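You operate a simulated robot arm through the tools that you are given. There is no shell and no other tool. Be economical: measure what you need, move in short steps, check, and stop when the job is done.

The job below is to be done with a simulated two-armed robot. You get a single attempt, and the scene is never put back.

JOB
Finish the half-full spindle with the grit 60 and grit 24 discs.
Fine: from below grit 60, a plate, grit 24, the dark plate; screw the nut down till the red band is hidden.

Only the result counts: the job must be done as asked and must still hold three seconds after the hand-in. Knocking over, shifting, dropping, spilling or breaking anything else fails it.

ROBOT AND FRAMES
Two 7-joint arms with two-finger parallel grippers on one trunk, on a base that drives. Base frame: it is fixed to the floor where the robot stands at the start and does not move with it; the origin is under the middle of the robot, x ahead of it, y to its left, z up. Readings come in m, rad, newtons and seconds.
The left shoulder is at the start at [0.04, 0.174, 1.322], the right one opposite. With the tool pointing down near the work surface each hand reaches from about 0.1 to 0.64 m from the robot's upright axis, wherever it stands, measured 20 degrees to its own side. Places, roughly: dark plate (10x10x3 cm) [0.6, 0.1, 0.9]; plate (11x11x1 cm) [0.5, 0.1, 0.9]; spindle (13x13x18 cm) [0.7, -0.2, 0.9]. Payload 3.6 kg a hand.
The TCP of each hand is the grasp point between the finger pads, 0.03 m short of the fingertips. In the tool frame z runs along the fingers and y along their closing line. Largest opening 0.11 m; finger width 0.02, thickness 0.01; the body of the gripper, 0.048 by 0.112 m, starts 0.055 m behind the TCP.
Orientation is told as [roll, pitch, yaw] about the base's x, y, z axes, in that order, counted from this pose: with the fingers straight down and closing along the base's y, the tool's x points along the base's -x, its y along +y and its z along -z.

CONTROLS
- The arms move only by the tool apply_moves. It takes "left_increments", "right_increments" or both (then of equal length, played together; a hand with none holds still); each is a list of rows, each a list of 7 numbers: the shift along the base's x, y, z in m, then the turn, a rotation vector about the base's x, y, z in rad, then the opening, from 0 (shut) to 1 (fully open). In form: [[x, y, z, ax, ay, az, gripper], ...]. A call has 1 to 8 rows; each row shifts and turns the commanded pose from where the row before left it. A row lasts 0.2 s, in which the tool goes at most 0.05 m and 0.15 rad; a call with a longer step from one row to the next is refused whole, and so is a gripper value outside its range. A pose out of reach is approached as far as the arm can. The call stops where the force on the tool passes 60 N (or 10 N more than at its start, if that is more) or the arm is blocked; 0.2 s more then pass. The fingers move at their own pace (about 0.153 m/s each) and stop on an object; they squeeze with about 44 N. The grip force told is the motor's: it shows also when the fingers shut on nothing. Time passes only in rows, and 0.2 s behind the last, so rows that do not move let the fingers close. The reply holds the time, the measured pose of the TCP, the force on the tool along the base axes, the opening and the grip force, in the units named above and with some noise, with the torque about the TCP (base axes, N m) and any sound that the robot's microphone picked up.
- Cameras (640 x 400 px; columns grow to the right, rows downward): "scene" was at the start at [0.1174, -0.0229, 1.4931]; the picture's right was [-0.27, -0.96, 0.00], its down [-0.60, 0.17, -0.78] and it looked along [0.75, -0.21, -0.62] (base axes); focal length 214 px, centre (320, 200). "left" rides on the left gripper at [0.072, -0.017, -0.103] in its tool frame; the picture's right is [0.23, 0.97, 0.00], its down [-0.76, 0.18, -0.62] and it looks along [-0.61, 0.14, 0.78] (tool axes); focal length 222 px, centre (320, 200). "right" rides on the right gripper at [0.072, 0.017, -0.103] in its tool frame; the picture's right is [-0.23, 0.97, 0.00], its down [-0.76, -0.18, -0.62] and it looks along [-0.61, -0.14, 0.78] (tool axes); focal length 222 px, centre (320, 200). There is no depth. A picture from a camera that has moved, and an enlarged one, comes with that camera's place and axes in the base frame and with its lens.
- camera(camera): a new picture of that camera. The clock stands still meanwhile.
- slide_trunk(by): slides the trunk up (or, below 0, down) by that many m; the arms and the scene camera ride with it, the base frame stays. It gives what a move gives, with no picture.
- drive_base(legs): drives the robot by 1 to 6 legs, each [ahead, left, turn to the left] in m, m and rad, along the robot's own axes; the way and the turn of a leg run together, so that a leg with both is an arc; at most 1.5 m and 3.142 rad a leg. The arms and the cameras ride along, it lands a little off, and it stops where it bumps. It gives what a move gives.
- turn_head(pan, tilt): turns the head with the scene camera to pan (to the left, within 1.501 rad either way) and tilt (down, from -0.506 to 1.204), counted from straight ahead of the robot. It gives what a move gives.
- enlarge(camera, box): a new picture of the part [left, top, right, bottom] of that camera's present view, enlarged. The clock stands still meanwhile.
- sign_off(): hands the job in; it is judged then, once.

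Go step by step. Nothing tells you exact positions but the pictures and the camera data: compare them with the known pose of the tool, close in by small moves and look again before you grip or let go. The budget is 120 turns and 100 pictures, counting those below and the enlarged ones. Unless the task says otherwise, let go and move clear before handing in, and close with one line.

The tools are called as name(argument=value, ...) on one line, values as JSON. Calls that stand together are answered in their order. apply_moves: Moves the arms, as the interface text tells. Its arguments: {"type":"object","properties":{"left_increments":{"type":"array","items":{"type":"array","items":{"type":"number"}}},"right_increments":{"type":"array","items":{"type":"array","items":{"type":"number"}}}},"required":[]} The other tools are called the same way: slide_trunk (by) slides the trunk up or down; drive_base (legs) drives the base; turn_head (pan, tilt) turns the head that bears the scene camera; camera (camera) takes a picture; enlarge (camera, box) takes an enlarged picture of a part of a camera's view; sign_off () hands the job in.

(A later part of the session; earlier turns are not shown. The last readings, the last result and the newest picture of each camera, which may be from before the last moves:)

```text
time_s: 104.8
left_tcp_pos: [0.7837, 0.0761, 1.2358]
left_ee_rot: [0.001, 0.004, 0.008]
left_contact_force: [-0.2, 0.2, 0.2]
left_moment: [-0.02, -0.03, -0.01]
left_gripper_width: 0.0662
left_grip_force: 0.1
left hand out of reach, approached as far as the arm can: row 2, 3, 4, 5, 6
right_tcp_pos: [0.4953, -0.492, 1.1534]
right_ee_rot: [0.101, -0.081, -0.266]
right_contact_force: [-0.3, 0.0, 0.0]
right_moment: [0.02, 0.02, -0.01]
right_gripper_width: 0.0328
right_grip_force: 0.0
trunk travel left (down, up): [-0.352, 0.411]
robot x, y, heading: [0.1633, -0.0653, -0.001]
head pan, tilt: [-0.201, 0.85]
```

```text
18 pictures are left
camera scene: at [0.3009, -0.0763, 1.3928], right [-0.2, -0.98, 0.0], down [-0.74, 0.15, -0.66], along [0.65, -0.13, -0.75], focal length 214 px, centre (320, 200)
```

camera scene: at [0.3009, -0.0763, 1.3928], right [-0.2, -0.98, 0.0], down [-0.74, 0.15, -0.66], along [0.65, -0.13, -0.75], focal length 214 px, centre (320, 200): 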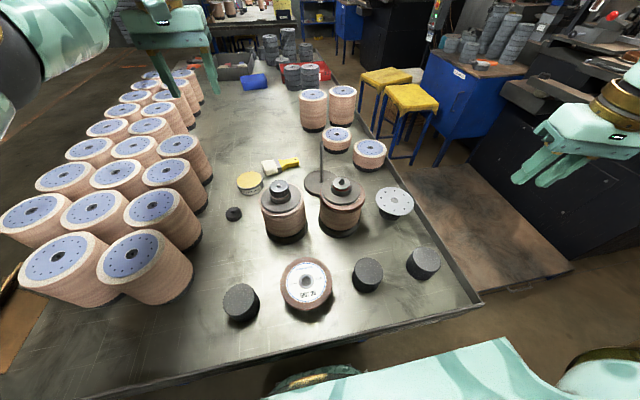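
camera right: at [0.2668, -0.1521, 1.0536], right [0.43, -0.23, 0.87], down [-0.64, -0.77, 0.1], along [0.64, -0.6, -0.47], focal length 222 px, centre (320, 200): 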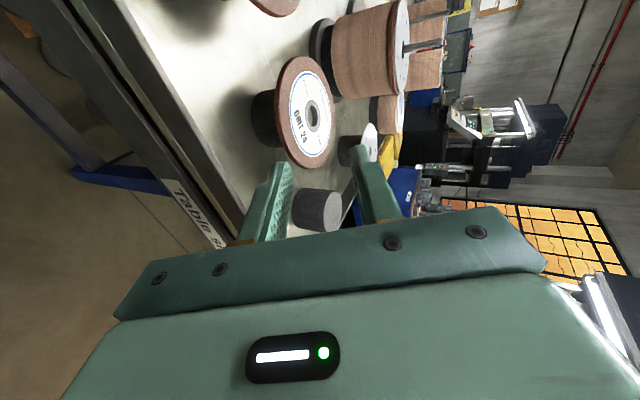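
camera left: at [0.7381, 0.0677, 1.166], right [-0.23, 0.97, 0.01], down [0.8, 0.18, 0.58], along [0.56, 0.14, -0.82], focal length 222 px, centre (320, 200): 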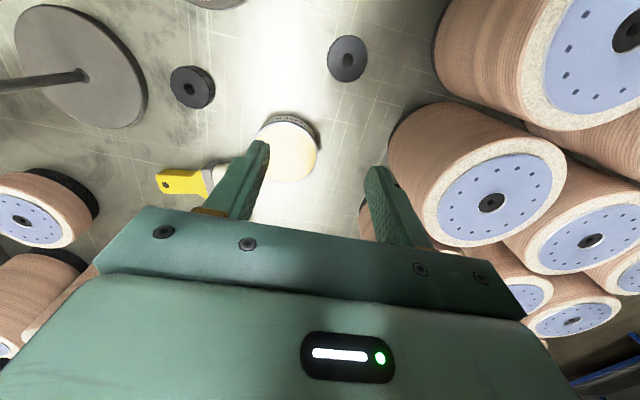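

I'll try moving inward in y as well, back toward the initial comfortable pose.

apply_moves(left_increments=[[-0.02, -0.02, 0.01, 0, 0, 0, 0.6], [-0.03, -0.02, 0.01, 0, 0, 0, 0.6], [-0.03, -0.02, 0.01, 0, 0, 0, 0.6], [-0.03, -0.01, 0.01, 0, 0, 0, 0.6]])

apply_moves(left_increments=[[-0.03, 0, 0.0, 0, 0, 0, 0.6], [-0.03, 0, 0, 0, 0, 0, 0.6], [-0.03, 0, 0, 0, 0, 0, 0.6]])

```text
time_s: 105.8
left_tcp_pos: [0.7302, -0.0105, 1.3031]
left_ee_rot: [0.003, 0.005, 0.005]
left_contact_force: [-0.7, 0.6, -0.2]
left_moment: [0.03, 0.01, -0.02]
left_gripper_width: 0.0659
left_grip_force: 0.0
left hand out of reach, approached as far as the arm can: row 1, 2, 3, 4
right_tcp_pos: [0.4948, -0.4918, 1.1542]
right_ee_rot: [0.102, -0.083, -0.266]
right_contact_force: [0.3, 0.5, -0.7]
right_moment: [0.0, -0.02, -0.02]
right_gripper_width: 0.0331
right_grip_force: 0.0
trunk travel left (down, up): [-0.352, 0.411]
robot x, y, heading: [0.1668, -0.0635, 0.009]
head pan, tilt: [-0.201, 0.85]
```

```text
time_s: 106.6
left_tcp_pos: [0.7157, -0.0323, 1.3172]
left_ee_rot: [0.0, 0.003, 0.004]
left_contact_force: [0.3, 0.3, 0.1]
left_moment: [-0.04, 0.0, -0.01]
left_gripper_width: 0.066
left_grip_force: 0.0
left hand out of reach, approached as far as the arm can: row 1, 2, 3
right_tcp_pos: [0.4956, -0.4913, 1.1525]
right_ee_rot: [0.101, -0.08, -0.264]
right_contact_force: [-0.9, 0.1, 0.5]
right_moment: [-0.01, 0.01, 0.0]
right_gripper_width: 0.033
right_grip_force: 0.0
trunk travel left (down, up): [-0.352, 0.411]
robot x, y, heading: [0.1674, -0.0613, 0.001]
head pan, tilt: [-0.201, 0.85]
```

It slides along a limit surface; perhaps a wrist joint. I'll try yaw turns to free it.

apply_moves(left_increments=[[0, 0, 0, 0, 0, 0.15, 0.6], [0, 0, 0, 0, 0, 0.15, 0.6], [-0.02, 0, 0, 0, 0, 0.15, 0.6], [-0.03, 0, 0, 0, 0, 0, 0.6], [-0.03, 0, 0, 0, 0, 0, 0.6]])

apply_moves(left_increments=[[0, 0, 0, 0, 0, -0.15, 0.6], [0, 0, 0, 0, 0, -0.15, 0.6], [0, 0, 0, 0, 0, -0.15, 0.6], [0, 0, 0, 0, 0, -0.15, 0.6], [0, 0, 0, 0, 0, -0.15, 0.6], [0, 0, 0, 0, 0, -0.15, 0.6], [-0.03, 0, 0, 0, 0, 0, 0.6], [-0.03, 0, 0, 0, 0, 0, 0.6]])

```text
time_s: 107.8
left_tcp_pos: [0.7025, -0.0478, 1.3284]
left_ee_rot: [-0.008, 0.001, 0.45]
left_contact_force: [0.0, 0.3, 0.1]
left_moment: [-0.01, 0.01, 0.01]
left_gripper_width: 0.0661
left_grip_force: 0.1
left hand out of reach, approached as far as the arm can: row 3, 4, 5
right_tcp_pos: [0.4938, -0.4925, 1.1539]
right_ee_rot: [0.1, -0.082, -0.266]
right_contact_force: [0.2, 0.6, -0.3]
right_moment: [-0.04, -0.01, -0.02]
right_gripper_width: 0.033
right_grip_force: 0.1
trunk travel left (down, up): [-0.352, 0.411]
robot x, y, heading: [0.1679, -0.0604, -0.0]
head pan, tilt: [-0.201, 0.85]
```

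```text
time_s: 109.6
left_tcp_pos: [0.6959, -0.0509, 1.3337]
left_ee_rot: [0.001, 0.004, -0.444]
left_contact_force: [0.7, -0.1, 1.1]
left_moment: [-0.01, 0.01, -0.01]
left_gripper_width: 0.066
left_grip_force: 0.0
left hand out of reach, approached as far as the arm can: row 4, 7, 8
right_tcp_pos: [0.4957, -0.4901, 1.1541]
right_ee_rot: [0.102, -0.083, -0.265]
right_contact_force: [0.0, 0.7, -0.4]
right_moment: [-0.05, 0.0, -0.02]
right_gripper_width: 0.0332
right_grip_force: 0.0
trunk travel left (down, up): [-0.352, 0.411]
robot x, y, heading: [0.1686, -0.0604, 0.002]
head pan, tilt: [-0.201, 0.85]
```

Positions show a constant ~0.6 m from the shoulder: the elbow is nearly straight. I'll command straight inward toward the shoulder for a full call to rebend it.

apply_moves(left_increments=[[-0.037, 0.012, -0.022, 0, 0, 0, 0.6], [-0.037, 0.012, -0.022, 0, 0, 0, 0.6], [-0.037, 0.012, -0.022, 0, 0, 0, 0.6], [-0.037, 0.012, -0.022, 0, 0, 0, 0.6], [-0.037, 0.012, -0.022, 0, 0, 0, 0.6], [-0.037, 0.012, -0.022, 0, 0, 0, 0.6]])

```text
time_s: 111.0
left_tcp_pos: [0.6968, -0.0516, 1.3355]
left_ee_rot: [0.0, 0.003, -0.443]
left_contact_force: [-0.1, 0.4, 0.1]
left_moment: [-0.03, 0.02, -0.01]
left_gripper_width: 0.0658
left_grip_force: 0.0
left hand out of reach, approached as far as the arm can: row 1, 2, 3, 4, 5, 6
right_tcp_pos: [0.4948, -0.4915, 1.1525]
right_ee_rot: [0.102, -0.083, -0.266]
right_contact_force: [-0.7, 0.2, 0.6]
right_moment: [-0.02, 0.02, 0.01]
right_gripper_width: 0.0332
right_grip_force: 0.1
trunk travel left (down, up): [-0.352, 0.411]
robot x, y, heading: [0.1652, -0.0621, 0.006]
head pan, tilt: [-0.201, 0.85]
```

Still stuck. I'll try very small inward steps.

apply_moves(left_increments=[[-0.001, 0, -0.001, 0, 0, 0, 0.6], [-0.001, 0, -0.001, 0, 0, 0, 0.6], [-0.002, 0, -0.002, 0, 0, 0, 0.6], [-0.003, 0.001, -0.002, 0, 0, 0, 0.6], [-0.004, 0.001, -0.003, 0, 0, 0, 0.6], [-0.006, 0.002, -0.004, 0, 0, 0, 0.6], [-0.008, 0.003, -0.005, 0, 0, 0, 0.6], [-0.012, 0.004, -0.007, 0, 0, 0, 0.6]])

apply_moves(left_increments=[[0, -0.03, 0, 0, 0, 0, 0.6], [0, -0.03, 0, 0, 0, 0, 0.6], [0, -0.03, 0, 0, 0, 0, 0.6], [-0.03, 0, 0, 0, 0, 0, 0.6], [-0.03, 0, 0, 0, 0, 0, 0.6]])

```text
time_s: 112.8
left_tcp_pos: [0.6995, -0.0499, 1.3329]
left_ee_rot: [0.0, 0.004, -0.443]
left_contact_force: [0.3, -1.3, 0.2]
left_moment: [-0.01, 0.03, 0.01]
left_gripper_width: 0.0659
left_grip_force: 0.1
left hand out of reach, approached as far as the arm can: row 4, 5, 6, 7, 8
right_tcp_pos: [0.4951, -0.4921, 1.1528]
right_ee_rot: [0.101, -0.082, -0.265]
right_contact_force: [0.2, -0.4, 0.0]
right_moment: [0.0, 0.0, -0.02]
right_gripper_width: 0.0331
right_grip_force: 0.0
trunk travel left (down, up): [-0.352, 0.411]
robot x, y, heading: [0.1659, -0.0631, 0.005]
head pan, tilt: [-0.201, 0.85]
```

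```text
time_s: 114.0
left_tcp_pos: [0.6958, -0.0492, 1.3359]
left_ee_rot: [-0.002, 0.004, -0.446]
left_contact_force: [1.0, 0.7, 1.0]
left_moment: [0.02, -0.01, -0.02]
left_gripper_width: 0.0661
left_grip_force: 0.1
left hand out of reach, approached as far as the arm can: row 1, 2, 3, 4, 5
right_tcp_pos: [0.4948, -0.4931, 1.1535]
right_ee_rot: [0.101, -0.082, -0.265]
right_contact_force: [0.2, -0.2, 0.5]
right_moment: [0.0, -0.01, 0.05]
right_gripper_width: 0.0331
right_grip_force: 0.0
trunk travel left (down, up): [-0.352, 0.411]
robot x, y, heading: [0.1655, -0.0615, 0.005]
head pan, tilt: [-0.201, 0.85]
```

The left arm is caught in an awkward configuration, but its position is harmless. I'll switch to the right hand: raise the trunk, drive left, and straighten the right tool over the nut.

slide_trunk(by=0.085)

drive_base(legs=[[0, 0.365, 0], [0.025, 0, 0]])

apply_moves(right_increments=[[0.02, 0.02, 0, -0.075, 0.105, 0, 0.6], [0.03, 0.03, 0, 0, 0, 0, 0.6], [0.03, 0.03, 0, 0, 0, 0, 0.6], [0.03, 0.03, 0, 0, 0, 0, 0.6], [0.03, 0.03, 0, 0, 0, 0, 0.6], [0.03, 0.03, 0, 0, 0, 0, 0.6]])

camera(camera="right")

```text
time_s: 115.2
left_tcp_pos: [0.6776, -0.0474, 1.4364]
left_ee_rot: [0.016, -0.031, -0.445]
left_contact_force: [0.2, -1.4, -0.2]
left_moment: [-0.02, 0.01, 0.03]
left_gripper_width: 0.0662
left_grip_force: 0.1
right_tcp_pos: [0.4959, -0.4914, 1.2385]
right_ee_rot: [0.102, -0.079, -0.265]
right_contact_force: [0.3, 0.0, -0.9]
right_moment: [-0.03, 0.03, 0.03]
right_gripper_width: 0.0331
right_grip_force: 0.1
trunk travel left (down, up): [-0.437, 0.326]
robot x, y, heading: [0.1677, -0.0656, 0.003]
head pan, tilt: [-0.201, 0.85]
```

```text
time_s: 118.0
left_tcp_pos: [0.6974, 0.3219, 1.4373]
left_ee_rot: [0.018, -0.033, -0.446]
left_contact_force: [-0.7, 0.6, -0.2]
left_moment: [0.02, 0.02, -0.02]
left_gripper_width: 0.0659
left_grip_force: 0.1
right_tcp_pos: [0.5154, -0.1223, 1.2389]
right_ee_rot: [0.103, -0.083, -0.265]
right_contact_force: [-0.2, -0.1, -0.6]
right_moment: [-0.02, -0.01, 0.02]
right_gripper_width: 0.033
right_grip_force: 0.1
trunk travel left (down, up): [-0.437, 0.326]
robot x, y, heading: [0.1936, 0.3055, 0.002]
head pan, tilt: [-0.201, 0.85]
```

```text
time_s: 119.4
left_tcp_pos: [0.7017, 0.3226, 1.4366]
left_ee_rot: [0.015, -0.03, -0.446]
left_contact_force: [0.2, 0.3, 0.1]
left_moment: [0.0, 0.02, -0.03]
left_gripper_width: 0.0661
left_grip_force: 0.0
right_tcp_pos: [0.6904, 0.0492, 1.2374]
right_ee_rot: [0.001, 0.0, -0.262]
right_contact_force: [0.3, -0.6, 0.8]
right_moment: [0.0, 0.04, 0.02]
right_gripper_width: 0.0662
right_grip_force: 0.0
trunk travel left (down, up): [-0.437, 0.326]
robot x, y, heading: [0.1912, 0.3043, 0.007]
head pan, tilt: [-0.201, 0.85]
```

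```text
17 pictures are left
camera right: at [0.6237, 0.0851, 1.3413], right [0.47, 0.88, 0.0], down [0.69, -0.37, 0.62], along [0.55, -0.29, -0.78], focal length 222 px, centre (320, 200)
```

right: 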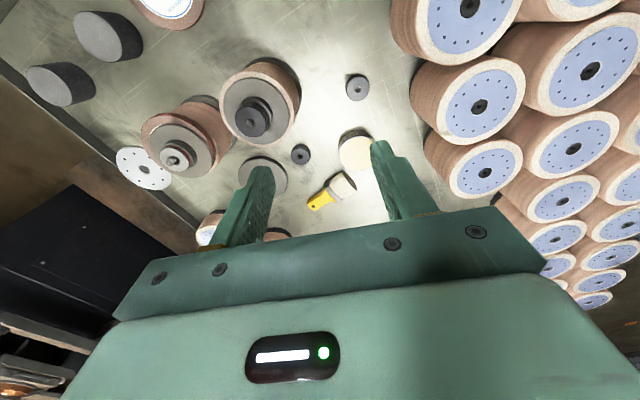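

The right arm moves freely. I'll descend over the nut at (0.743, 0.104).

apply_moves(right_increments=[[0.02, 0.02, -0.02, 0, 0, 0, 0.6], [0.02, 0.02, -0.03, 0, 0, 0, 0.6], [0.013, 0.0148, -0.04, 0, 0, 0, 0.6], [0, 0, -0.045, 0, 0, 0, 0.6], [0, 0, -0.045, 0, 0, 0, 0.6], [0, 0, -0.045, 0, 0, 0, 0.6]])

enlarge(camera="right", box=[190, 20, 450, 200])

```text
time_s: 120.8
left_tcp_pos: [0.7004, 0.3217, 1.4375]
left_ee_rot: [0.016, -0.031, -0.445]
left_contact_force: [0.3, 0.2, 0.1]
left_moment: [-0.02, -0.03, 0.02]
left_gripper_width: 0.0658
left_grip_force: 0.0
right_tcp_pos: [0.6808, 0.0572, 1.0429]
right_ee_rot: [0.002, 0.0, -0.26]
right_contact_force: [0.0, 0.4, -0.2]
right_moment: [0.03, 0.03, -0.02]
right_gripper_width: 0.0659
right_grip_force: 0.0
right hand out of reach, approached as far as the arm can: row 2, 3, 4, 5, 6
trunk travel left (down, up): [-0.437, 0.326]
robot x, y, heading: [0.1893, 0.3093, -0.004]
head pan, tilt: [-0.201, 0.85]
```

```text
2.22 times, centred on (320, 110) of right
camera zoom: at [0.6145, 0.0932, 1.1464], right [0.47, 0.88, 0.0], down [0.69, -0.37, 0.62], along [0.55, -0.29, -0.78], focal length 494 px, centre (320, 400)
```

zoom: 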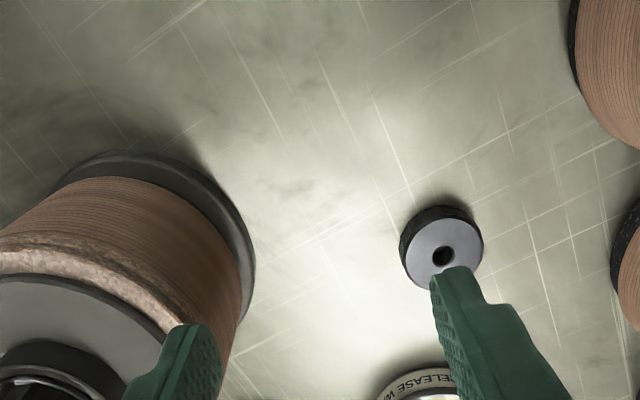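

It's at a limit again, and near the finished spindle. I'll rise and pull back a little to test the freedom.

apply_moves(right_increments=[[0, 0, 0.03, 0, 0, 0, 0.6], [0, 0, 0.03, 0, 0, 0, 0.6], [0, 0, 0.03, 0, 0, 0, 0.6], [-0.02, -0.01, 0.03, 0, 0, 0, 0.6], [-0.03, -0.01, 0.03, 0, 0, 0, 0.6]])

apply_moves(right_increments=[[-0.03, -0.02, 0.03, 0, 0, 0, 0.6], [-0.03, -0.02, 0, 0, 0, 0, 0.6], [-0.03, -0.02, 0, 0, 0, 0, 0.6]])

```text
time_s: 122.0
left_tcp_pos: [0.6987, 0.3226, 1.4365]
left_ee_rot: [0.015, -0.032, -0.445]
left_contact_force: [0.5, -1.0, -0.4]
left_moment: [0.02, -0.05, 0.03]
left_gripper_width: 0.0659
left_grip_force: 0.0
right_tcp_pos: [0.6312, 0.0366, 1.1968]
right_ee_rot: [0.002, 0.0, -0.26]
right_contact_force: [-0.2, 0.0, -0.2]
right_moment: [0.01, -0.03, -0.01]
right_gripper_width: 0.0662
right_grip_force: 0.1
trunk travel left (down, up): [-0.437, 0.326]
robot x, y, heading: [0.1867, 0.3092, 0.007]
head pan, tilt: [-0.201, 0.85]
```

```text
time_s: 122.8
left_tcp_pos: [0.6993, 0.3225, 1.4373]
left_ee_rot: [0.015, -0.031, -0.444]
left_contact_force: [0.4, -0.5, 1.0]
left_moment: [0.02, -0.03, 0.0]
left_gripper_width: 0.0663
left_grip_force: 0.0
right_tcp_pos: [0.5415, -0.0251, 1.2243]
right_ee_rot: [0.003, 0.001, -0.261]
right_contact_force: [0.4, 0.2, 0.1]
right_moment: [0.01, 0.01, 0.0]
right_gripper_width: 0.066
right_grip_force: 0.0
trunk travel left (down, up): [-0.437, 0.326]
robot x, y, heading: [0.1869, 0.3087, 0.007]
head pan, tilt: [-0.201, 0.85]
```

The right arm frees up when retracted, so this is a reach limit that eases with a lower trunk. I'll lower the trunk, then go around the finished spindle to the nut.

slide_trunk(by=-0.18)

apply_moves(right_increments=[[0, 0.03, 0.03, 0, 0, 0, 0.6], [0, 0.035, 0.03, 0, 0, 0, 0.6], [0, 0.035, 0.02, 0, 0, 0, 0.6], [0, 0.029, 0, 0, 0, 0, 0.6], [0.04, 0, 0, 0, 0, 0, 0.6], [0.04, 0, 0, 0, 0, 0, 0.6], [0.04, 0, 0, 0, 0, 0, 0.6]])

apply_moves(right_increments=[[0.03, 0, -0.01, 0, 0, 0, 0.6], [0.03, 0, -0.01, 0, 0, 0, 0.6], [0.022, 0, -0.02, 0, 0, 0, 0.6]])

```text
time_s: 124.8
left_tcp_pos: [0.7579, 0.3222, 1.1952]
left_ee_rot: [-0.039, 0.086, -0.446]
left_contact_force: [0.2, -0.3, -0.4]
left_moment: [0.02, -0.01, 0.01]
left_gripper_width: 0.0658
left_grip_force: 0.0
right_tcp_pos: [0.5409, -0.0222, 1.0453]
right_ee_rot: [0.002, 0.0, -0.261]
right_contact_force: [0.5, -0.5, 0.7]
right_moment: [0.01, -0.02, -0.02]
right_gripper_width: 0.0663
right_grip_force: 0.0
trunk travel left (down, up): [-0.257, 0.506]
robot x, y, heading: [0.1865, 0.3105, 0.004]
head pan, tilt: [-0.201, 0.85]
```

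```text
time_s: 126.4
left_tcp_pos: [0.7583, 0.3233, 1.1936]
left_ee_rot: [-0.038, 0.088, -0.447]
left_contact_force: [0.3, 0.0, 0.8]
left_moment: [-0.04, 0.03, -0.01]
left_gripper_width: 0.0659
left_grip_force: 0.1
right_tcp_pos: [0.6636, 0.105, 1.1257]
right_ee_rot: [0.002, 0.002, -0.261]
right_contact_force: [0.4, -0.5, -0.5]
right_moment: [0.02, -0.01, 0.01]
right_gripper_width: 0.0661
right_grip_force: 0.0
trunk travel left (down, up): [-0.257, 0.506]
robot x, y, heading: [0.1881, 0.3094, 0.002]
head pan, tilt: [-0.201, 0.85]
```

```text
time_s: 127.2
left_tcp_pos: [0.758, 0.3227, 1.1937]
left_ee_rot: [-0.04, 0.087, -0.446]
left_contact_force: [-0.6, -0.2, 0.5]
left_moment: [0.01, 0.02, 0.01]
left_gripper_width: 0.066
left_grip_force: 0.1
right_tcp_pos: [0.7453, 0.1078, 1.0861]
right_ee_rot: [0.002, 0.001, -0.261]
right_contact_force: [0.2, -0.1, -0.1]
right_moment: [-0.02, 0.01, -0.01]
right_gripper_width: 0.0659
right_grip_force: 0.1
trunk travel left (down, up): [-0.257, 0.506]
robot x, y, heading: [0.1899, 0.3063, 0.007]
head pan, tilt: [-0.201, 0.85]
```

Now over the nut within reach. Descending in small steps.

apply_moves(right_increments=[[-0.001, -0.003, -0.04, 0, 0, 0, 0.6], [0, 0, -0.04, 0, 0, 0, 0.6], [0, 0, -0.04, 0, 0, 0, 0.6]])

enlarge(camera="right", box=[190, 40, 450, 220])

```text
time_s: 128.0
left_tcp_pos: [0.7589, 0.3234, 1.1938]
left_ee_rot: [-0.04, 0.088, -0.446]
left_contact_force: [0.7, 0.1, 0.0]
left_moment: [-0.03, 0.01, 0.0]
left_gripper_width: 0.066
left_grip_force: 0.0
right_tcp_pos: [0.7467, 0.0996, 0.9675]
right_ee_rot: [0.001, 0.0, -0.26]
right_contact_force: [0.4, 0.4, -1.4]
right_moment: [-0.01, 0.02, -0.02]
right_gripper_width: 0.066
right_grip_force: 0.0
trunk travel left (down, up): [-0.257, 0.506]
robot x, y, heading: [0.1879, 0.3094, 0.008]
head pan, tilt: [-0.201, 0.85]
```

```text
2.22 times, centred on (320, 130) of right
camera zoom: at [0.6802, 0.1353, 1.0704], right [0.47, 0.88, 0.0], down [0.69, -0.37, 0.62], along [0.55, -0.29, -0.78], focal length 494 px, centre (320, 356)
```

zoom: 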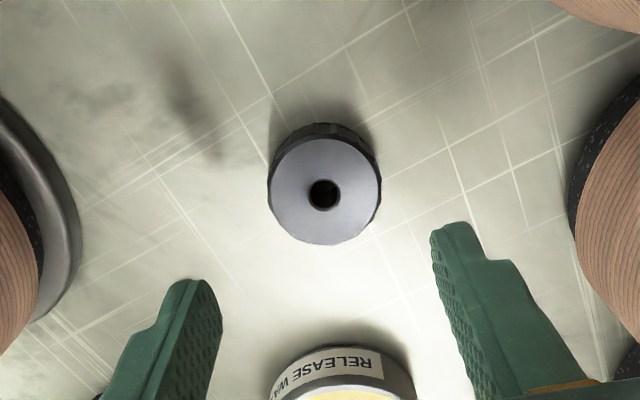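

Nut is at (0.7445, 0.103). Final descent and grip.

apply_moves(right_increments=[[-0.002, 0.0035, -0.03, 0, 0, 0, 0.6], [0, 0, -0.025, 0, 0, 0, 0.6], [0, 0, -0.013, 0, 0, 0, 0.6], [0, 0, 0, 0, 0, 0, 0.3], [0, 0, 0, 0, 0, 0, 0.0], [0, 0, 0, 0, 0, 0, 0.0]])

```text
time_s: 129.4
left_tcp_pos: [0.7571, 0.3228, 1.1945]
left_ee_rot: [-0.04, 0.087, -0.446]
left_contact_force: [0.1, -0.3, 0.1]
left_moment: [0.0, -0.01, 0.0]
left_gripper_width: 0.066
left_grip_force: 0.0
right_tcp_pos: [0.7412, 0.1056, 0.8971]
right_ee_rot: [0.001, -0.001, -0.261]
right_contact_force: [-0.1, 0.0, 0.8]
right_moment: [0.01, -0.03, 0.04]
right_gripper_width: 0.0444
right_grip_force: 44.0
trunk travel left (down, up): [-0.257, 0.506]
robot x, y, heading: [0.1923, 0.3084, -0.002]
head pan, tilt: [-0.201, 0.85]
```

Nut gripped (44 mm). I'll lift it high and bring it to the spindle by driving right.

apply_moves(right_increments=[[0, 0, 0.03, 0, 0, 0, 0], [0, 0, 0.045, 0, 0, 0, 0], [0, 0, 0.045, 0, 0, 0, 0], [0, 0, 0.045, 0, 0, 0, 0], [0, 0, 0.045, 0, 0, 0, 0], [-0.02, 0, 0.035, 0, 0, 0, 0], [-0.02, 0, 0.01, 0, 0, 0, 0]])

drive_base(legs=[[0, -0.235, 0]])

```text
time_s: 131.0
left_tcp_pos: [0.7563, 0.3225, 1.1943]
left_ee_rot: [-0.04, 0.085, -0.446]
left_contact_force: [-1.0, -0.4, -0.4]
left_moment: [-0.01, -0.02, 0.01]
left_gripper_width: 0.0659
left_grip_force: 0.0
right_tcp_pos: [0.7002, 0.1072, 1.1542]
right_ee_rot: [0.001, 0.0, -0.26]
right_contact_force: [-1.2, 0.1, 0.0]
right_moment: [-0.02, -0.01, -0.01]
right_gripper_width: 0.0444
right_grip_force: 43.5
trunk travel left (down, up): [-0.257, 0.506]
robot x, y, heading: [0.1882, 0.3065, 0.001]
head pan, tilt: [-0.201, 0.85]
```

```text
time_s: 132.8
left_tcp_pos: [0.7585, 0.0828, 1.1951]
left_ee_rot: [-0.04, 0.087, -0.448]
left_contact_force: [1.0, 0.2, 0.3]
left_moment: [0.05, 0.0, 0.0]
left_gripper_width: 0.0661
left_grip_force: 0.1
right_tcp_pos: [0.7005, -0.1327, 1.1517]
right_ee_rot: [0.003, 0.002, -0.263]
right_contact_force: [1.0, 0.4, -0.5]
right_moment: [0.06, -0.05, 0.0]
right_gripper_width: 0.0442
right_grip_force: 44.2
trunk travel left (down, up): [-0.257, 0.506]
robot x, y, heading: [0.1913, 0.0704, 0.003]
head pan, tilt: [-0.201, 0.85]
```

Now I'll bring the nut over the rod and wind the wrist up (positive yaw) for a long tightening stroke.

apply_moves(right_increments=[[-0.01, -0.025, 0, 0, 0, 0.15, 0], [-0.01, -0.025, 0, 0, 0, 0.15, 0], [-0.01, -0.025, 0, 0, 0, 0.15, 0], [0, 0, 0, 0, 0, 0.15, 0], [0, 0, 0, 0, 0, 0.15, 0], [0, 0, 0, 0, 0, 0.15, 0], [0, 0, 0, 0, 0, 0.15, 0], [0, 0, 0, 0, 0, 0.15, 0]])

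apply_moves(right_increments=[[0, 0, 0, 0, 0, 0.15, 0], [0, 0, 0, 0, 0, 0.15, 0], [0, 0, 0, 0, 0, 0.15, 0], [0, 0, 0, 0, 0, 0.15, 0], [0, 0, 0, 0, 0, 0.15, 0], [0, 0, 0, 0, 0, 0.15, 0]])

```text
time_s: 134.6
left_tcp_pos: [0.7589, 0.0839, 1.1943]
left_ee_rot: [-0.04, 0.084, -0.449]
left_contact_force: [0.2, -0.1, 0.3]
left_moment: [0.0, -0.03, 0.0]
left_gripper_width: 0.0662
left_grip_force: 0.1
right_tcp_pos: [0.6111, -0.191, 1.1133]
right_ee_rot: [-0.003, 0.003, 0.175]
right_contact_force: [0.2, 0.2, -1.1]
right_moment: [0.01, 0.01, -0.02]
right_gripper_width: 0.0444
right_grip_force: 43.8
right hand out of reach, approached as far as the arm can: row 2, 3, 4, 5, 6, 7, 8
trunk travel left (down, up): [-0.257, 0.506]
robot x, y, heading: [0.19, 0.0709, 0.009]
head pan, tilt: [-0.201, 0.85]
```

```text
time_s: 135.9
left_tcp_pos: [0.7602, 0.0854, 1.1934]
left_ee_rot: [-0.044, 0.087, -0.447]
left_contact_force: [0.1, 1.7, -1.0]
left_moment: [-0.06, 0.01, 0.01]
left_gripper_width: 0.0658
left_grip_force: 0.0
right_tcp_pos: [0.5774, -0.1358, 1.0722]
right_ee_rot: [-0.005, 0.007, 0.475]
right_contact_force: [0.3, 0.8, -0.7]
right_moment: [-0.09, 0.03, -0.01]
right_gripper_width: 0.0444
right_grip_force: 43.7
right hand out of reach, approached as far as the arm can: row 1, 2, 3, 4, 5, 6
trunk travel left (down, up): [-0.257, 0.506]
robot x, y, heading: [0.189, 0.0734, 0.008]
head pan, tilt: [-0.201, 0.85]
```

Positive yaw is limited for this arm; negative is free. I'll turn back to about yaw -0.15 and reposition above the rod.

apply_moves(right_increments=[[0, -0.01, 0.03, 0, 0, -0.15, 0], [0, -0.01, 0.03, 0, 0, -0.15, 0], [0, -0.01, 0.02, 0, 0, -0.15, 0], [0, -0.01, 0, 0, 0, -0.15, 0], [0.01, -0.01, 0, 0, 0, -0.15, 0], [0.02, -0.01, 0, 0, 0, 0, 0]])

```text
time_s: 137.3
left_tcp_pos: [0.7582, 0.083, 1.1936]
left_ee_rot: [-0.041, 0.087, -0.448]
left_contact_force: [-0.7, 0.0, -0.2]
left_moment: [-0.01, 0.01, -0.04]
left_gripper_width: 0.0658
left_grip_force: 0.1
right_tcp_pos: [0.608, -0.1989, 1.1525]
right_ee_rot: [-0.004, 0.006, -0.278]
right_contact_force: [0.2, -0.4, -0.6]
right_moment: [0.02, -0.01, 0.02]
right_gripper_width: 0.0444
right_grip_force: 43.5
trunk travel left (down, up): [-0.257, 0.506]
robot x, y, heading: [0.1915, 0.0692, -0.0]
head pan, tilt: [-0.201, 0.85]
```

Moving over the rod and lowering to just above its tip.

apply_moves(right_increments=[[0.02, -0.003, 0, 0.004, -0.006, 0, 0], [0.02, -0.003, 0, 0, 0, 0, 0], [0.022, -0.0025, 0, 0, 0, 0, 0], [0, 0, -0.03, 0, 0, 0, 0], [0, 0, -0.03, 0, 0, 0, 0], [0, 0, -0.01, 0, 0, 0, 0]])

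enlarge(camera="scene", box=[290, 120, 390, 220])

enlarge(camera="right", box=[220, 60, 420, 220])

```text
time_s: 138.8
left_tcp_pos: [0.7597, 0.0832, 1.1938]
left_ee_rot: [-0.041, 0.086, -0.448]
left_contact_force: [0.4, 1.0, 0.4]
left_moment: [-0.02, 0.01, 0.0]
left_gripper_width: 0.0663
left_grip_force: 0.1
right_tcp_pos: [0.6673, -0.2068, 1.0835]
right_ee_rot: [0.001, -0.003, -0.276]
right_contact_force: [-0.3, -0.4, -1.1]
right_moment: [0.02, -0.01, 0.01]
right_gripper_width: 0.0443
right_grip_force: 43.7
trunk travel left (down, up): [-0.257, 0.506]
robot x, y, heading: [0.1882, 0.0704, 0.005]
head pan, tilt: [-0.201, 0.85]
```

```text
4.00 times, centred on (340, 170) of scene
camera zoom: at [0.3637, 0.056, 1.2958], right [-0.2, -0.98, 0.0], down [-0.74, 0.15, -0.66], along [0.65, -0.13, -0.75], focal length 858 px, centre (240, 320)
```

zoom: 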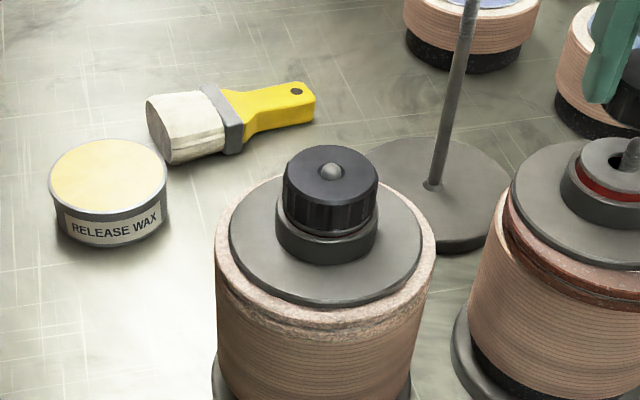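

```text
2.50 times, centred on (320, 140) of right
camera zoom: at [0.6025, -0.1711, 1.1875], right [0.48, 0.88, 0.0], down [0.68, -0.38, 0.62], along [0.55, -0.3, -0.78], focal length 555 px, centre (320, 350)
```

zoom: 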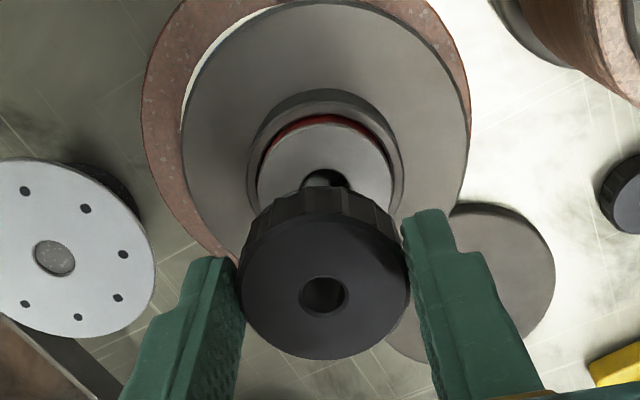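

I'll take a scene zoom on the nut and rod for alignment.

enlarge(camera="scene", box=[360, 110, 430, 190])

```text
5.00 times, centred on (395, 150) of scene
camera zoom: at [0.3637, 0.056, 1.2958], right [-0.2, -0.98, 0.0], down [-0.74, 0.15, -0.66], along [0.65, -0.13, -0.75], focal length 1072 px, centre (-55, 450)
```

zoom: 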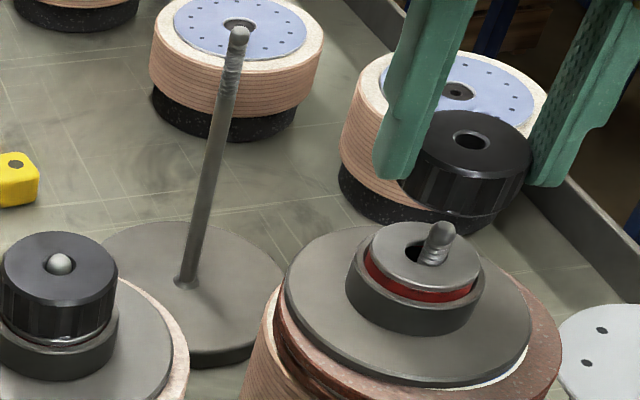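

The nut sits about 2 mm off in x and y. I'll correct, then lower until it touches the tip.

apply_moves(right_increments=[[-0.002, -0.002, 0, 0, 0, 0, 0], [0, 0, -0.005, 0, 0, 0, 0], [0, 0, -0.004, 0, 0, 0, 0], [0, 0, -0.003, 0, 0, 0, 0], [0, 0, -0.002, 0, 0, 0, 0], [0, 0, 0, 0, 0, 0, 0]])

enlarge(camera="scene", box=[370, 120, 430, 190])

```text
time_s: 140.2
left_tcp_pos: [0.7574, 0.0848, 1.1956]
left_ee_rot: [-0.04, 0.087, -0.446]
left_contact_force: [1.0, -0.2, 0.6]
left_moment: [0.04, -0.03, 0.01]
left_gripper_width: 0.066
left_grip_force: 0.1
right_tcp_pos: [0.6669, -0.2092, 1.0702]
right_ee_rot: [0.002, -0.003, -0.276]
right_contact_force: [3.2, -2.6, 13.3]
right_moment: [0.01, -0.09, 0.0]
right_gripper_width: 0.0444
right_grip_force: 43.9
trunk travel left (down, up): [-0.257, 0.506]
robot x, y, heading: [0.1874, 0.067, -0.003]
head pan, tilt: [-0.201, 0.85]
```

```text
5.71 times, centred on (400, 155) of scene
camera zoom: at [0.363, 0.0561, 1.2961], right [-0.2, -0.98, 0.0], down [-0.74, 0.15, -0.66], along [0.65, -0.13, -0.75], focal length 1226 px, centre (-137, 457)
```

zoom: 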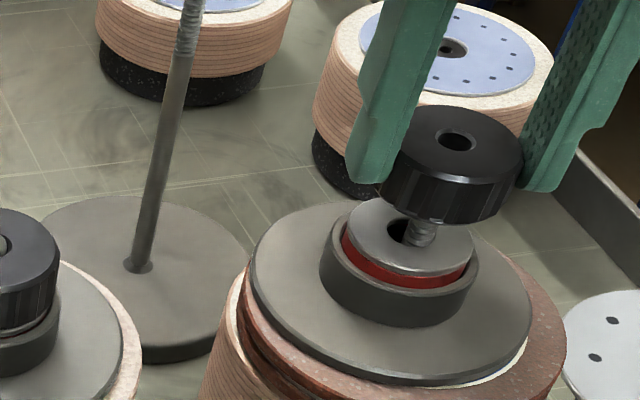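

The nut touches the tip; the side forces say it is a touch too far -x and +y. I'll nudge it and start turning clockwise with light downward pressure.

apply_moves(right_increments=[[0.0015, -0.0012, 0, 0, 0, 0, 0], [0, 0, -0.001, 0, 0, -0.15, 0], [0, 0, -0.0005, 0, 0, -0.15, 0], [0, 0, -0.0005, 0, 0, -0.15, 0], [0, 0, -0.0005, 0, 0, -0.15, 0], [0, 0, -0.0005, 0, 0, -0.15, 0], [0, 0, -0.0005, 0, 0, -0.15, 0]])

```text
time_s: 141.8
left_tcp_pos: [0.7556, 0.0838, 1.1972]
left_ee_rot: [-0.039, 0.084, -0.451]
left_contact_force: [-0.3, 0.1, 0.2]
left_moment: [0.02, 0.0, 0.0]
left_gripper_width: 0.066
left_grip_force: 0.0
right_tcp_pos: [0.6656, -0.2099, 1.0681]
right_ee_rot: [0.004, -0.002, -1.181]
right_contact_force: [-4.2, -3.8, 33.9]
right_moment: [-0.06, 0.29, -0.02]
right_gripper_width: 0.0444
right_grip_force: 44.0
trunk travel left (down, up): [-0.257, 0.506]
robot x, y, heading: [0.186, 0.0732, 0.001]
head pan, tilt: [-0.201, 0.85]
```

The torque shows the rod bearing off-centre, about 5-8 mm toward the camera from the nut's axis. I'll lift slightly, shift (-5, +5) mm, and lower again.

apply_moves(right_increments=[[0, 0, 0.006, 0, 0, 0, 0], [-0.0053, 0.005, 0, 0, 0, 0, 0], [0, 0, -0.003, 0, 0, 0, 0], [0, 0, -0.002, 0, 0, 0, 0], [0, 0, -0.001, 0, 0, 0, 0], [0, 0, 0, 0, 0, 0, 0]])

enlarge(camera="right", box=[220, 60, 420, 220])

```text
time_s: 143.2
left_tcp_pos: [0.7585, 0.0841, 1.1948]
left_ee_rot: [-0.039, 0.085, -0.45]
left_contact_force: [0.3, 0.7, -0.3]
left_moment: [-0.02, 0.0, 0.01]
left_gripper_width: 0.0662
left_grip_force: 0.1
right_tcp_pos: [0.663, -0.2046, 1.0643]
right_ee_rot: [0.002, 0.0, -1.175]
right_contact_force: [-1.1, 1.5, 1.3]
right_moment: [0.07, 0.06, -0.01]
right_gripper_width: 0.0443
right_grip_force: 44.5
trunk travel left (down, up): [-0.257, 0.506]
robot x, y, heading: [0.1918, 0.0686, 0.001]
head pan, tilt: [-0.201, 0.85]
```

```text
2.50 times, centred on (320, 140) of right
camera zoom: at [0.6504, -0.1306, 1.1679], right [0.99, 0.17, 0.0], down [0.13, -0.77, 0.62], along [0.1, -0.61, -0.78], focal length 555 px, centre (320, 350)
```

zoom: 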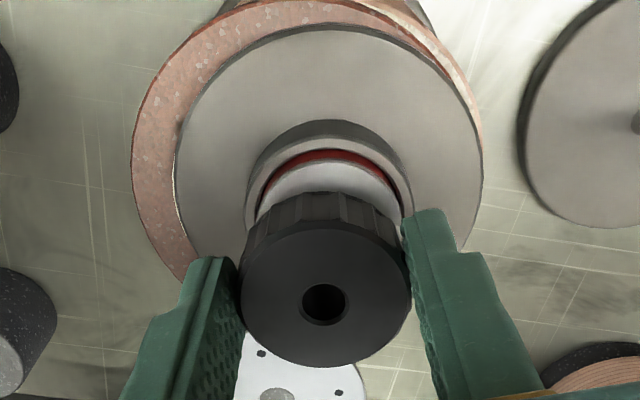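

The nut now dropped lower with almost no force: the tip is in its bore. I'll press lightly and turn clockwise, compensating the small grip offset.

apply_moves(right_increments=[[0, 0, -0.001, 0, 0, 0, 0], [0, 0, -0.001, 0, 0, 0, 0], [0.0006, 0.0002, -0.0004, 0, 0, -0.15, 0], [0.0006, 0.0001, -0.0004, 0, 0, -0.15, 0], [0.0006, 0, -0.0004, 0, 0, -0.15, 0], [0.0006, 0, -0.0004, 0, 0, -0.15, 0]])

```text
time_s: 144.6
left_tcp_pos: [0.7593, 0.0838, 1.1948]
left_ee_rot: [-0.042, 0.087, -0.449]
left_contact_force: [-0.2, -0.6, 0.2]
left_moment: [0.03, 0.03, 0.01]
left_gripper_width: 0.0659
left_grip_force: 0.0
right_tcp_pos: [0.6668, -0.2041, 1.0623]
right_ee_rot: [0.003, -0.003, -1.777]
right_contact_force: [-3.4, 3.6, 0.6]
right_moment: [0.1, 0.06, -0.02]
right_gripper_width: 0.0441
right_grip_force: 44.2
trunk travel left (down, up): [-0.257, 0.506]
robot x, y, heading: [0.1903, 0.0737, 0.001]
head pan, tilt: [-0.201, 0.85]
```

Little axial force so far; continuing the turn.

apply_moves(right_increments=[[0, 0.0005, -0.001, 0, 0, -0.15, 0], [0, 0.0005, -0.001, 0, 0, -0.15, 0], [0, 0, -0.0005, 0, 0, -0.15, 0], [0.0003, 0, -0.0005, 0, 0, -0.15, 0], [0.0003, 0, -0.0005, 0, 0, -0.15, 0], [0.0003, 0, -0.0005, 0, 0, -0.15, 0]])

```text
time_s: 145.9
left_tcp_pos: [0.7584, 0.0835, 1.1939]
left_ee_rot: [-0.041, 0.087, -0.45]
left_contact_force: [-0.3, 0.2, -0.1]
left_moment: [-0.05, -0.04, 0.01]
left_gripper_width: 0.0657
left_grip_force: 0.1
right_tcp_pos: [0.6679, -0.2035, 1.0581]
right_ee_rot: [0.0, -0.002, -2.678]
right_contact_force: [0.2, -0.2, 0.2]
right_moment: [0.03, -0.03, 0.0]
right_gripper_width: 0.0443
right_grip_force: 43.7
trunk travel left (down, up): [-0.257, 0.506]
robot x, y, heading: [0.1936, 0.0687, 0.004]
head pan, tilt: [-0.201, 0.85]
```

The nut moves down freely. I'll look from the scene camera.

enlarge(camera="scene", box=[370, 120, 430, 190])

```text
5.71 times, centred on (400, 155) of scene
camera zoom: at [0.364, 0.056, 1.2958], right [-0.2, -0.98, 0.0], down [-0.74, 0.15, -0.66], along [0.65, -0.13, -0.75], focal length 1226 px, centre (-137, 457)
```

zoom: 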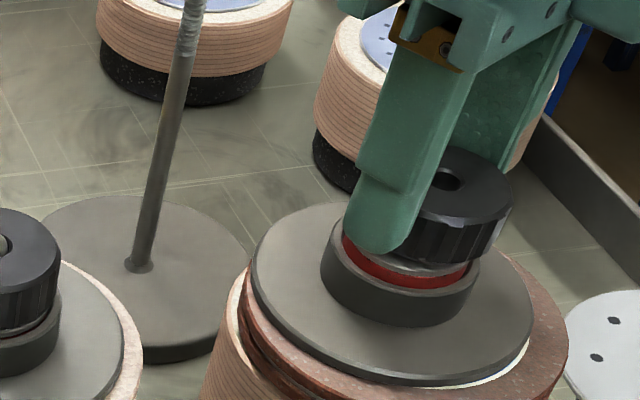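

The nut is down near the cap. I'll keep turning with slight descent until I feel the thread or cap.

apply_moves(right_increments=[[0, 0, -0.001, 0, 0, -0.15, 0], [0, 0, -0.001, 0, 0, -0.15, 0], [0, 0, -0.001, 0, 0, -0.15, 0], [0, 0, -0.001, 0, 0, -0.15, 0]])

```text
time_s: 146.9
left_tcp_pos: [0.7593, 0.0831, 1.1941]
left_ee_rot: [-0.04, 0.086, -0.448]
left_contact_force: [-0.4, 0.3, -0.3]
left_moment: [0.0, 0.01, -0.03]
left_gripper_width: 0.0658
left_grip_force: 0.0
right_tcp_pos: [0.6678, -0.2041, 1.0535]
right_ee_rot: [0.0, 0.0, 3.007]
right_contact_force: [9.1, -9.8, 2.5]
right_moment: [-0.72, -0.13, 0.07]
right_gripper_width: 0.0441
right_grip_force: 44.4
trunk travel left (down, up): [-0.257, 0.506]
robot x, y, heading: [0.1865, 0.0691, -0.001]
head pan, tilt: [-0.201, 0.85]
```

Side force built up from the grip offset. I'll re-centre by (+2, -4) mm and continue.

apply_moves(right_increments=[[0.002, -0.004, 0, 0, 0, 0, 0], [0, 0, 0, 0, 0, 0, 0]])

```text
time_s: 147.6
left_tcp_pos: [0.7593, 0.0862, 1.1934]
left_ee_rot: [-0.042, 0.088, -0.445]
left_contact_force: [-0.3, 0.4, -0.6]
left_moment: [-0.04, 0.02, 0.0]
left_gripper_width: 0.066
left_grip_force: 0.0
right_tcp_pos: [0.6692, -0.2055, 1.0539]
right_ee_rot: [0.0, -0.005, 3.01]
right_contact_force: [5.5, 9.4, 0.1]
right_moment: [0.61, -0.01, -0.03]
right_gripper_width: 0.0445
right_grip_force: 43.7
trunk travel left (down, up): [-0.257, 0.506]
robot x, y, heading: [0.191, 0.0691, 0.003]
head pan, tilt: [-0.201, 0.85]
```

Overshot in y; backing off 2 mm and adding 1.5 mm in x.

apply_moves(right_increments=[[0.0015, 0.002, 0, 0, 0, 0, 0], [0, 0, -0.001, 0, 0, 0, 0], [0, 0, -0.001, 0, 0, 0, 0]])

```text
time_s: 148.3
left_tcp_pos: [0.7579, 0.0847, 1.1951]
left_ee_rot: [-0.041, 0.087, -0.448]
left_contact_force: [0.6, 0.8, 0.2]
left_moment: [0.0, -0.04, -0.01]
left_gripper_width: 0.0659
left_grip_force: 0.1
right_tcp_pos: [0.6691, -0.2058, 1.0531]
right_ee_rot: [0.003, -0.001, 3.008]
right_contact_force: [-1.5, 6.6, 5.2]
right_moment: [0.62, 0.61, -0.05]
right_gripper_width: 0.044
right_grip_force: 44.2
trunk travel left (down, up): [-0.257, 0.506]
robot x, y, heading: [0.1906, 0.0728, 0.005]
head pan, tilt: [-0.201, 0.85]
```

The nut is on the rod and just meeting resistance. I'll release, re-centre on it and unwind the wrist for a full stroke.

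apply_moves(right_increments=[[0, 0, 0, 0, 0, 0, 0.3], [0, 0, 0, 0, 0, 0, 0.55], [-0.0045, 0.0006, 0.002, 0, 0, 0.15, 0.55], [0, 0, 0, 0, 0, 0.15, 0.55], [0, 0, 0, 0, 0, 0.15, 0.55], [0, 0, 0, 0, 0, 0.15, 0.55], [0, 0, 0, 0, 0, 0.15, 0.55], [0, 0, 0, 0, 0, 0.15, 0.55]])

apply_moves(right_increments=[[0, 0, 0, 0, 0, 0.15, 0.55], [0, 0, 0, 0, 0, 0.15, 0.55], [0, 0, 0, 0, 0, 0.15, 0.55], [0, 0, 0, 0, 0, 0.15, 0.55], [0, 0, 0, 0, 0, 0.15, 0.55], [0, 0, 0, 0, 0, 0.15, 0.55], [0, 0, 0, 0, 0, 0.15, 0.55], [0, 0, 0, 0, 0, 0.15, 0.55]])

apply_moves(right_increments=[[0, 0, 0, 0, 0, 0.15, 0.55], [0, 0, 0, 0, 0, 0.15, 0.55], [0, 0, 0, 0, 0, 0.15, 0.55], [0, 0, 0, 0, 0, 0.15, 0.55], [0, 0, 0, 0, 0, 0.15, 0.55]])

enlarge(camera="right", box=[220, 60, 420, 220])

```text
time_s: 150.2
left_tcp_pos: [0.7593, 0.0833, 1.1942]
left_ee_rot: [-0.04, 0.087, -0.449]
left_contact_force: [0.8, -0.5, 0.2]
left_moment: [-0.01, 0.0, -0.01]
left_gripper_width: 0.066
left_grip_force: 0.0
right_tcp_pos: [0.6658, -0.2053, 1.0531]
right_ee_rot: [0.003, -0.001, -2.372]
right_contact_force: [-0.5, -0.6, 0.0]
right_moment: [0.03, -0.04, 0.02]
right_gripper_width: 0.0604
right_grip_force: 0.0
trunk travel left (down, up): [-0.257, 0.506]
robot x, y, heading: [0.1868, 0.0681, 0.004]
head pan, tilt: [-0.201, 0.85]
```

```text
time_s: 151.9
left_tcp_pos: [0.7581, 0.0831, 1.1953]
left_ee_rot: [-0.04, 0.089, -0.448]
left_contact_force: [0.5, 0.0, 0.7]
left_moment: [0.0, -0.02, 0.02]
left_gripper_width: 0.0661
left_grip_force: 0.1
right_tcp_pos: [0.6665, -0.2072, 1.0528]
right_ee_rot: [0.001, -0.001, -1.172]
right_contact_force: [0.6, 0.2, -0.6]
right_moment: [0.01, -0.04, 0.02]
right_gripper_width: 0.0605
right_grip_force: 0.0
trunk travel left (down, up): [-0.257, 0.506]
robot x, y, heading: [0.1913, 0.0679, 0.004]
head pan, tilt: [-0.201, 0.85]
```

```text
time_s: 153.2
left_tcp_pos: [0.7589, 0.0837, 1.194]
left_ee_rot: [-0.039, 0.087, -0.451]
left_contact_force: [-0.1, -0.8, -0.4]
left_moment: [0.04, -0.02, -0.01]
left_gripper_width: 0.0659
left_grip_force: 0.0
right_tcp_pos: [0.6651, -0.2046, 1.0535]
right_ee_rot: [0.002, 0.001, -0.424]
right_contact_force: [-0.4, 0.6, 0.5]
right_moment: [-0.04, 0.04, -0.02]
right_gripper_width: 0.0605
right_grip_force: 0.1
trunk travel left (down, up): [-0.257, 0.506]
robot x, y, heading: [0.188, 0.0723, 0.004]
head pan, tilt: [-0.201, 0.85]
```

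```text
2.50 times, centred on (320, 140) of right
camera zoom: at [0.6061, -0.1598, 1.1566], right [0.61, 0.79, 0.0], down [0.62, -0.48, 0.62], along [0.5, -0.38, -0.78], focal length 555 px, centre (320, 350)
```

zoom: 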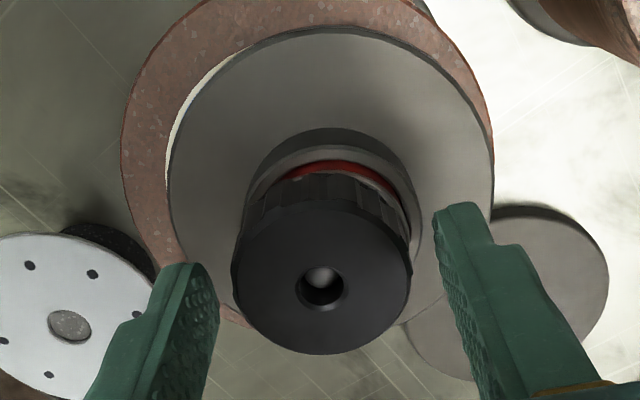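

The rod tip shows in the nut's bore and the nut sits on the cap. I'll grip again and turn.

apply_moves(right_increments=[[0, 0, -0.003, 0, 0, 0, 0.3], [0, 0, 0, 0, 0, 0, 0.0], [0, 0, 0, 0, 0, 0, 0.0], [0, 0, 0, 0, 0, -0.15, 0], [0, 0, 0, 0, 0, -0.15, 0], [0, 0, 0, 0, 0, -0.15, 0], [0, 0, 0, 0, 0, -0.15, 0]])

```text
time_s: 154.8
left_tcp_pos: [0.7581, 0.0843, 1.1943]
left_ee_rot: [-0.041, 0.086, -0.449]
left_contact_force: [0.4, -0.1, 0.3]
left_moment: [0.02, -0.02, 0.0]
left_gripper_width: 0.0662
left_grip_force: 0.1
right_tcp_pos: [0.6653, -0.2058, 1.0507]
right_ee_rot: [0.004, -0.003, -1.027]
right_contact_force: [13.4, -4.2, 30.5]
right_moment: [-0.38, -0.44, 0.01]
right_gripper_width: 0.045
right_grip_force: 44.2
trunk travel left (down, up): [-0.257, 0.506]
robot x, y, heading: [0.1916, 0.0693, 0.001]
head pan, tilt: [-0.201, 0.85]
```

Axial force is 30 N; I'd like to know whether the turning caused it. One more short turn to compare.

apply_moves(right_increments=[[0.001, 0, 0.001, 0, 0, 0, 0], [0, 0, 0, 0, 0, 0, 0]])

apply_moves(right_increments=[[0, 0, 0, 0, 0, -0.15, 0], [0, 0, 0, 0, 0, -0.15, 0], [0, 0, 0, 0, 0, -0.15, 0], [0, 0, 0, 0, 0, -0.15, 0]])

```text
time_s: 155.3
left_tcp_pos: [0.7581, 0.086, 1.1943]
left_ee_rot: [-0.04, 0.085, -0.45]
left_contact_force: [0.0, -0.1, -0.5]
left_moment: [-0.02, -0.02, -0.01]
left_gripper_width: 0.0661
left_grip_force: 0.0
right_tcp_pos: [0.6656, -0.2054, 1.0519]
right_ee_rot: [0.0, -0.001, -1.025]
right_contact_force: [7.1, -0.8, 22.6]
right_moment: [-0.28, -0.47, -0.04]
right_gripper_width: 0.0445
right_grip_force: 44.3
trunk travel left (down, up): [-0.257, 0.506]
robot x, y, heading: [0.1862, 0.071, 0.005]
head pan, tilt: [-0.201, 0.85]
```

```text
time_s: 156.3
left_tcp_pos: [0.7583, 0.0833, 1.194]
left_ee_rot: [-0.042, 0.086, -0.448]
left_contact_force: [-1.1, 0.2, 0.2]
left_moment: [-0.02, 0.03, 0.0]
left_gripper_width: 0.0659
left_grip_force: 0.0
right_tcp_pos: [0.6651, -0.2049, 1.0516]
right_ee_rot: [-0.001, 0.001, -1.627]
right_contact_force: [0.6, -4.1, 14.0]
right_moment: [-0.18, -0.3, 0.06]
right_gripper_width: 0.0445
right_grip_force: 43.9
trunk travel left (down, up): [-0.257, 0.506]
robot x, y, heading: [0.1888, 0.0733, 0.006]
head pan, tilt: [-0.201, 0.85]
```

Turning clockwise relieves the axial force, so the thread is drawing the nut down. Continuing the stroke.

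apply_moves(right_increments=[[0, 0, -0.0001, 0, 0, -0.15, 0], [0, 0, -0.0001, 0, 0, -0.15, 0], [0, 0, -0.0001, 0, 0, -0.15, 0], [0, 0, -0.0001, 0, 0, -0.15, 0], [0, 0, -0.0001, 0, 0, -0.15, 0], [0, 0, -0.0001, 0, 0, -0.15, 0], [0, 0, -0.0001, 0, 0, -0.15, 0], [0, 0, -0.0001, 0, 0, -0.15, 0]])

apply_moves(right_increments=[[0, 0, 0, 0, 0, -0.15, 0], [0, 0, 0, 0, 0, -0.15, 0], [0, 0, 0, 0, 0, -0.15, 0]])

```text
time_s: 158.2
left_tcp_pos: [0.7576, 0.084, 1.1954]
left_ee_rot: [-0.041, 0.087, -0.449]
left_contact_force: [-0.1, -0.1, 0.7]
left_moment: [0.0, -0.01, 0.02]
left_gripper_width: 0.066
left_grip_force: 0.1
right_tcp_pos: [0.6649, -0.2047, 1.0516]
right_ee_rot: [0.001, -0.003, -2.83]
right_contact_force: [-13.3, 4.2, 0.8]
right_moment: [0.31, 0.53, 0.09]
right_gripper_width: 0.0443
right_grip_force: 44.2
trunk travel left (down, up): [-0.257, 0.506]
robot x, y, heading: [0.1907, 0.0698, 0.004]
head pan, tilt: [-0.201, 0.85]
```

```text
time_s: 158.9
left_tcp_pos: [0.7591, 0.0853, 1.1941]
left_ee_rot: [-0.042, 0.086, -0.447]
left_contact_force: [-0.5, 0.3, 0.1]
left_moment: [-0.01, 0.0, 0.01]
left_gripper_width: 0.0659
left_grip_force: 0.1
right_tcp_pos: [0.6678, -0.2052, 1.0512]
right_ee_rot: [0.001, -0.001, 3.006]
right_contact_force: [-4.8, 9.0, -3.6]
right_moment: [0.41, 0.39, 0.01]
right_gripper_width: 0.0446
right_grip_force: 44.3
trunk travel left (down, up): [-0.257, 0.506]
robot x, y, heading: [0.1877, 0.0682, 0.001]
head pan, tilt: [-0.201, 0.85]
```

Axial force now turns negative: the nut is pulling down. I'll see whether the wrist can keep turning, following down.

apply_moves(right_increments=[[0, 0.0005, -0.0003, 0, 0, -0.15, 0], [0, 0, -0.0001, 0, 0, -0.15, 0], [0, 0, -0.0001, 0, 0, -0.15, 0], [0, 0, -0.0001, 0, 0, -0.15, 0], [0, 0, -0.0001, 0, 0, -0.15, 0], [0, 0, -0.0001, 0, 0, -0.15, 0]])

```text
time_s: 160.3
left_tcp_pos: [0.7595, 0.0835, 1.1939]
left_ee_rot: [-0.042, 0.087, -0.447]
left_contact_force: [0.9, -0.3, -0.1]
left_moment: [-0.03, 0.0, 0.0]
left_gripper_width: 0.0658
left_grip_force: 0.1
right_tcp_pos: [0.667, -0.2043, 1.0503]
right_ee_rot: [0.002, 0.001, 2.107]
right_contact_force: [5.9, 7.6, -0.5]
right_moment: [0.15, -0.23, 0.07]
right_gripper_width: 0.0446
right_grip_force: 44.3
trunk travel left (down, up): [-0.257, 0.506]
robot x, y, heading: [0.1898, 0.0735, 0.003]
head pan, tilt: [-0.201, 0.85]
```

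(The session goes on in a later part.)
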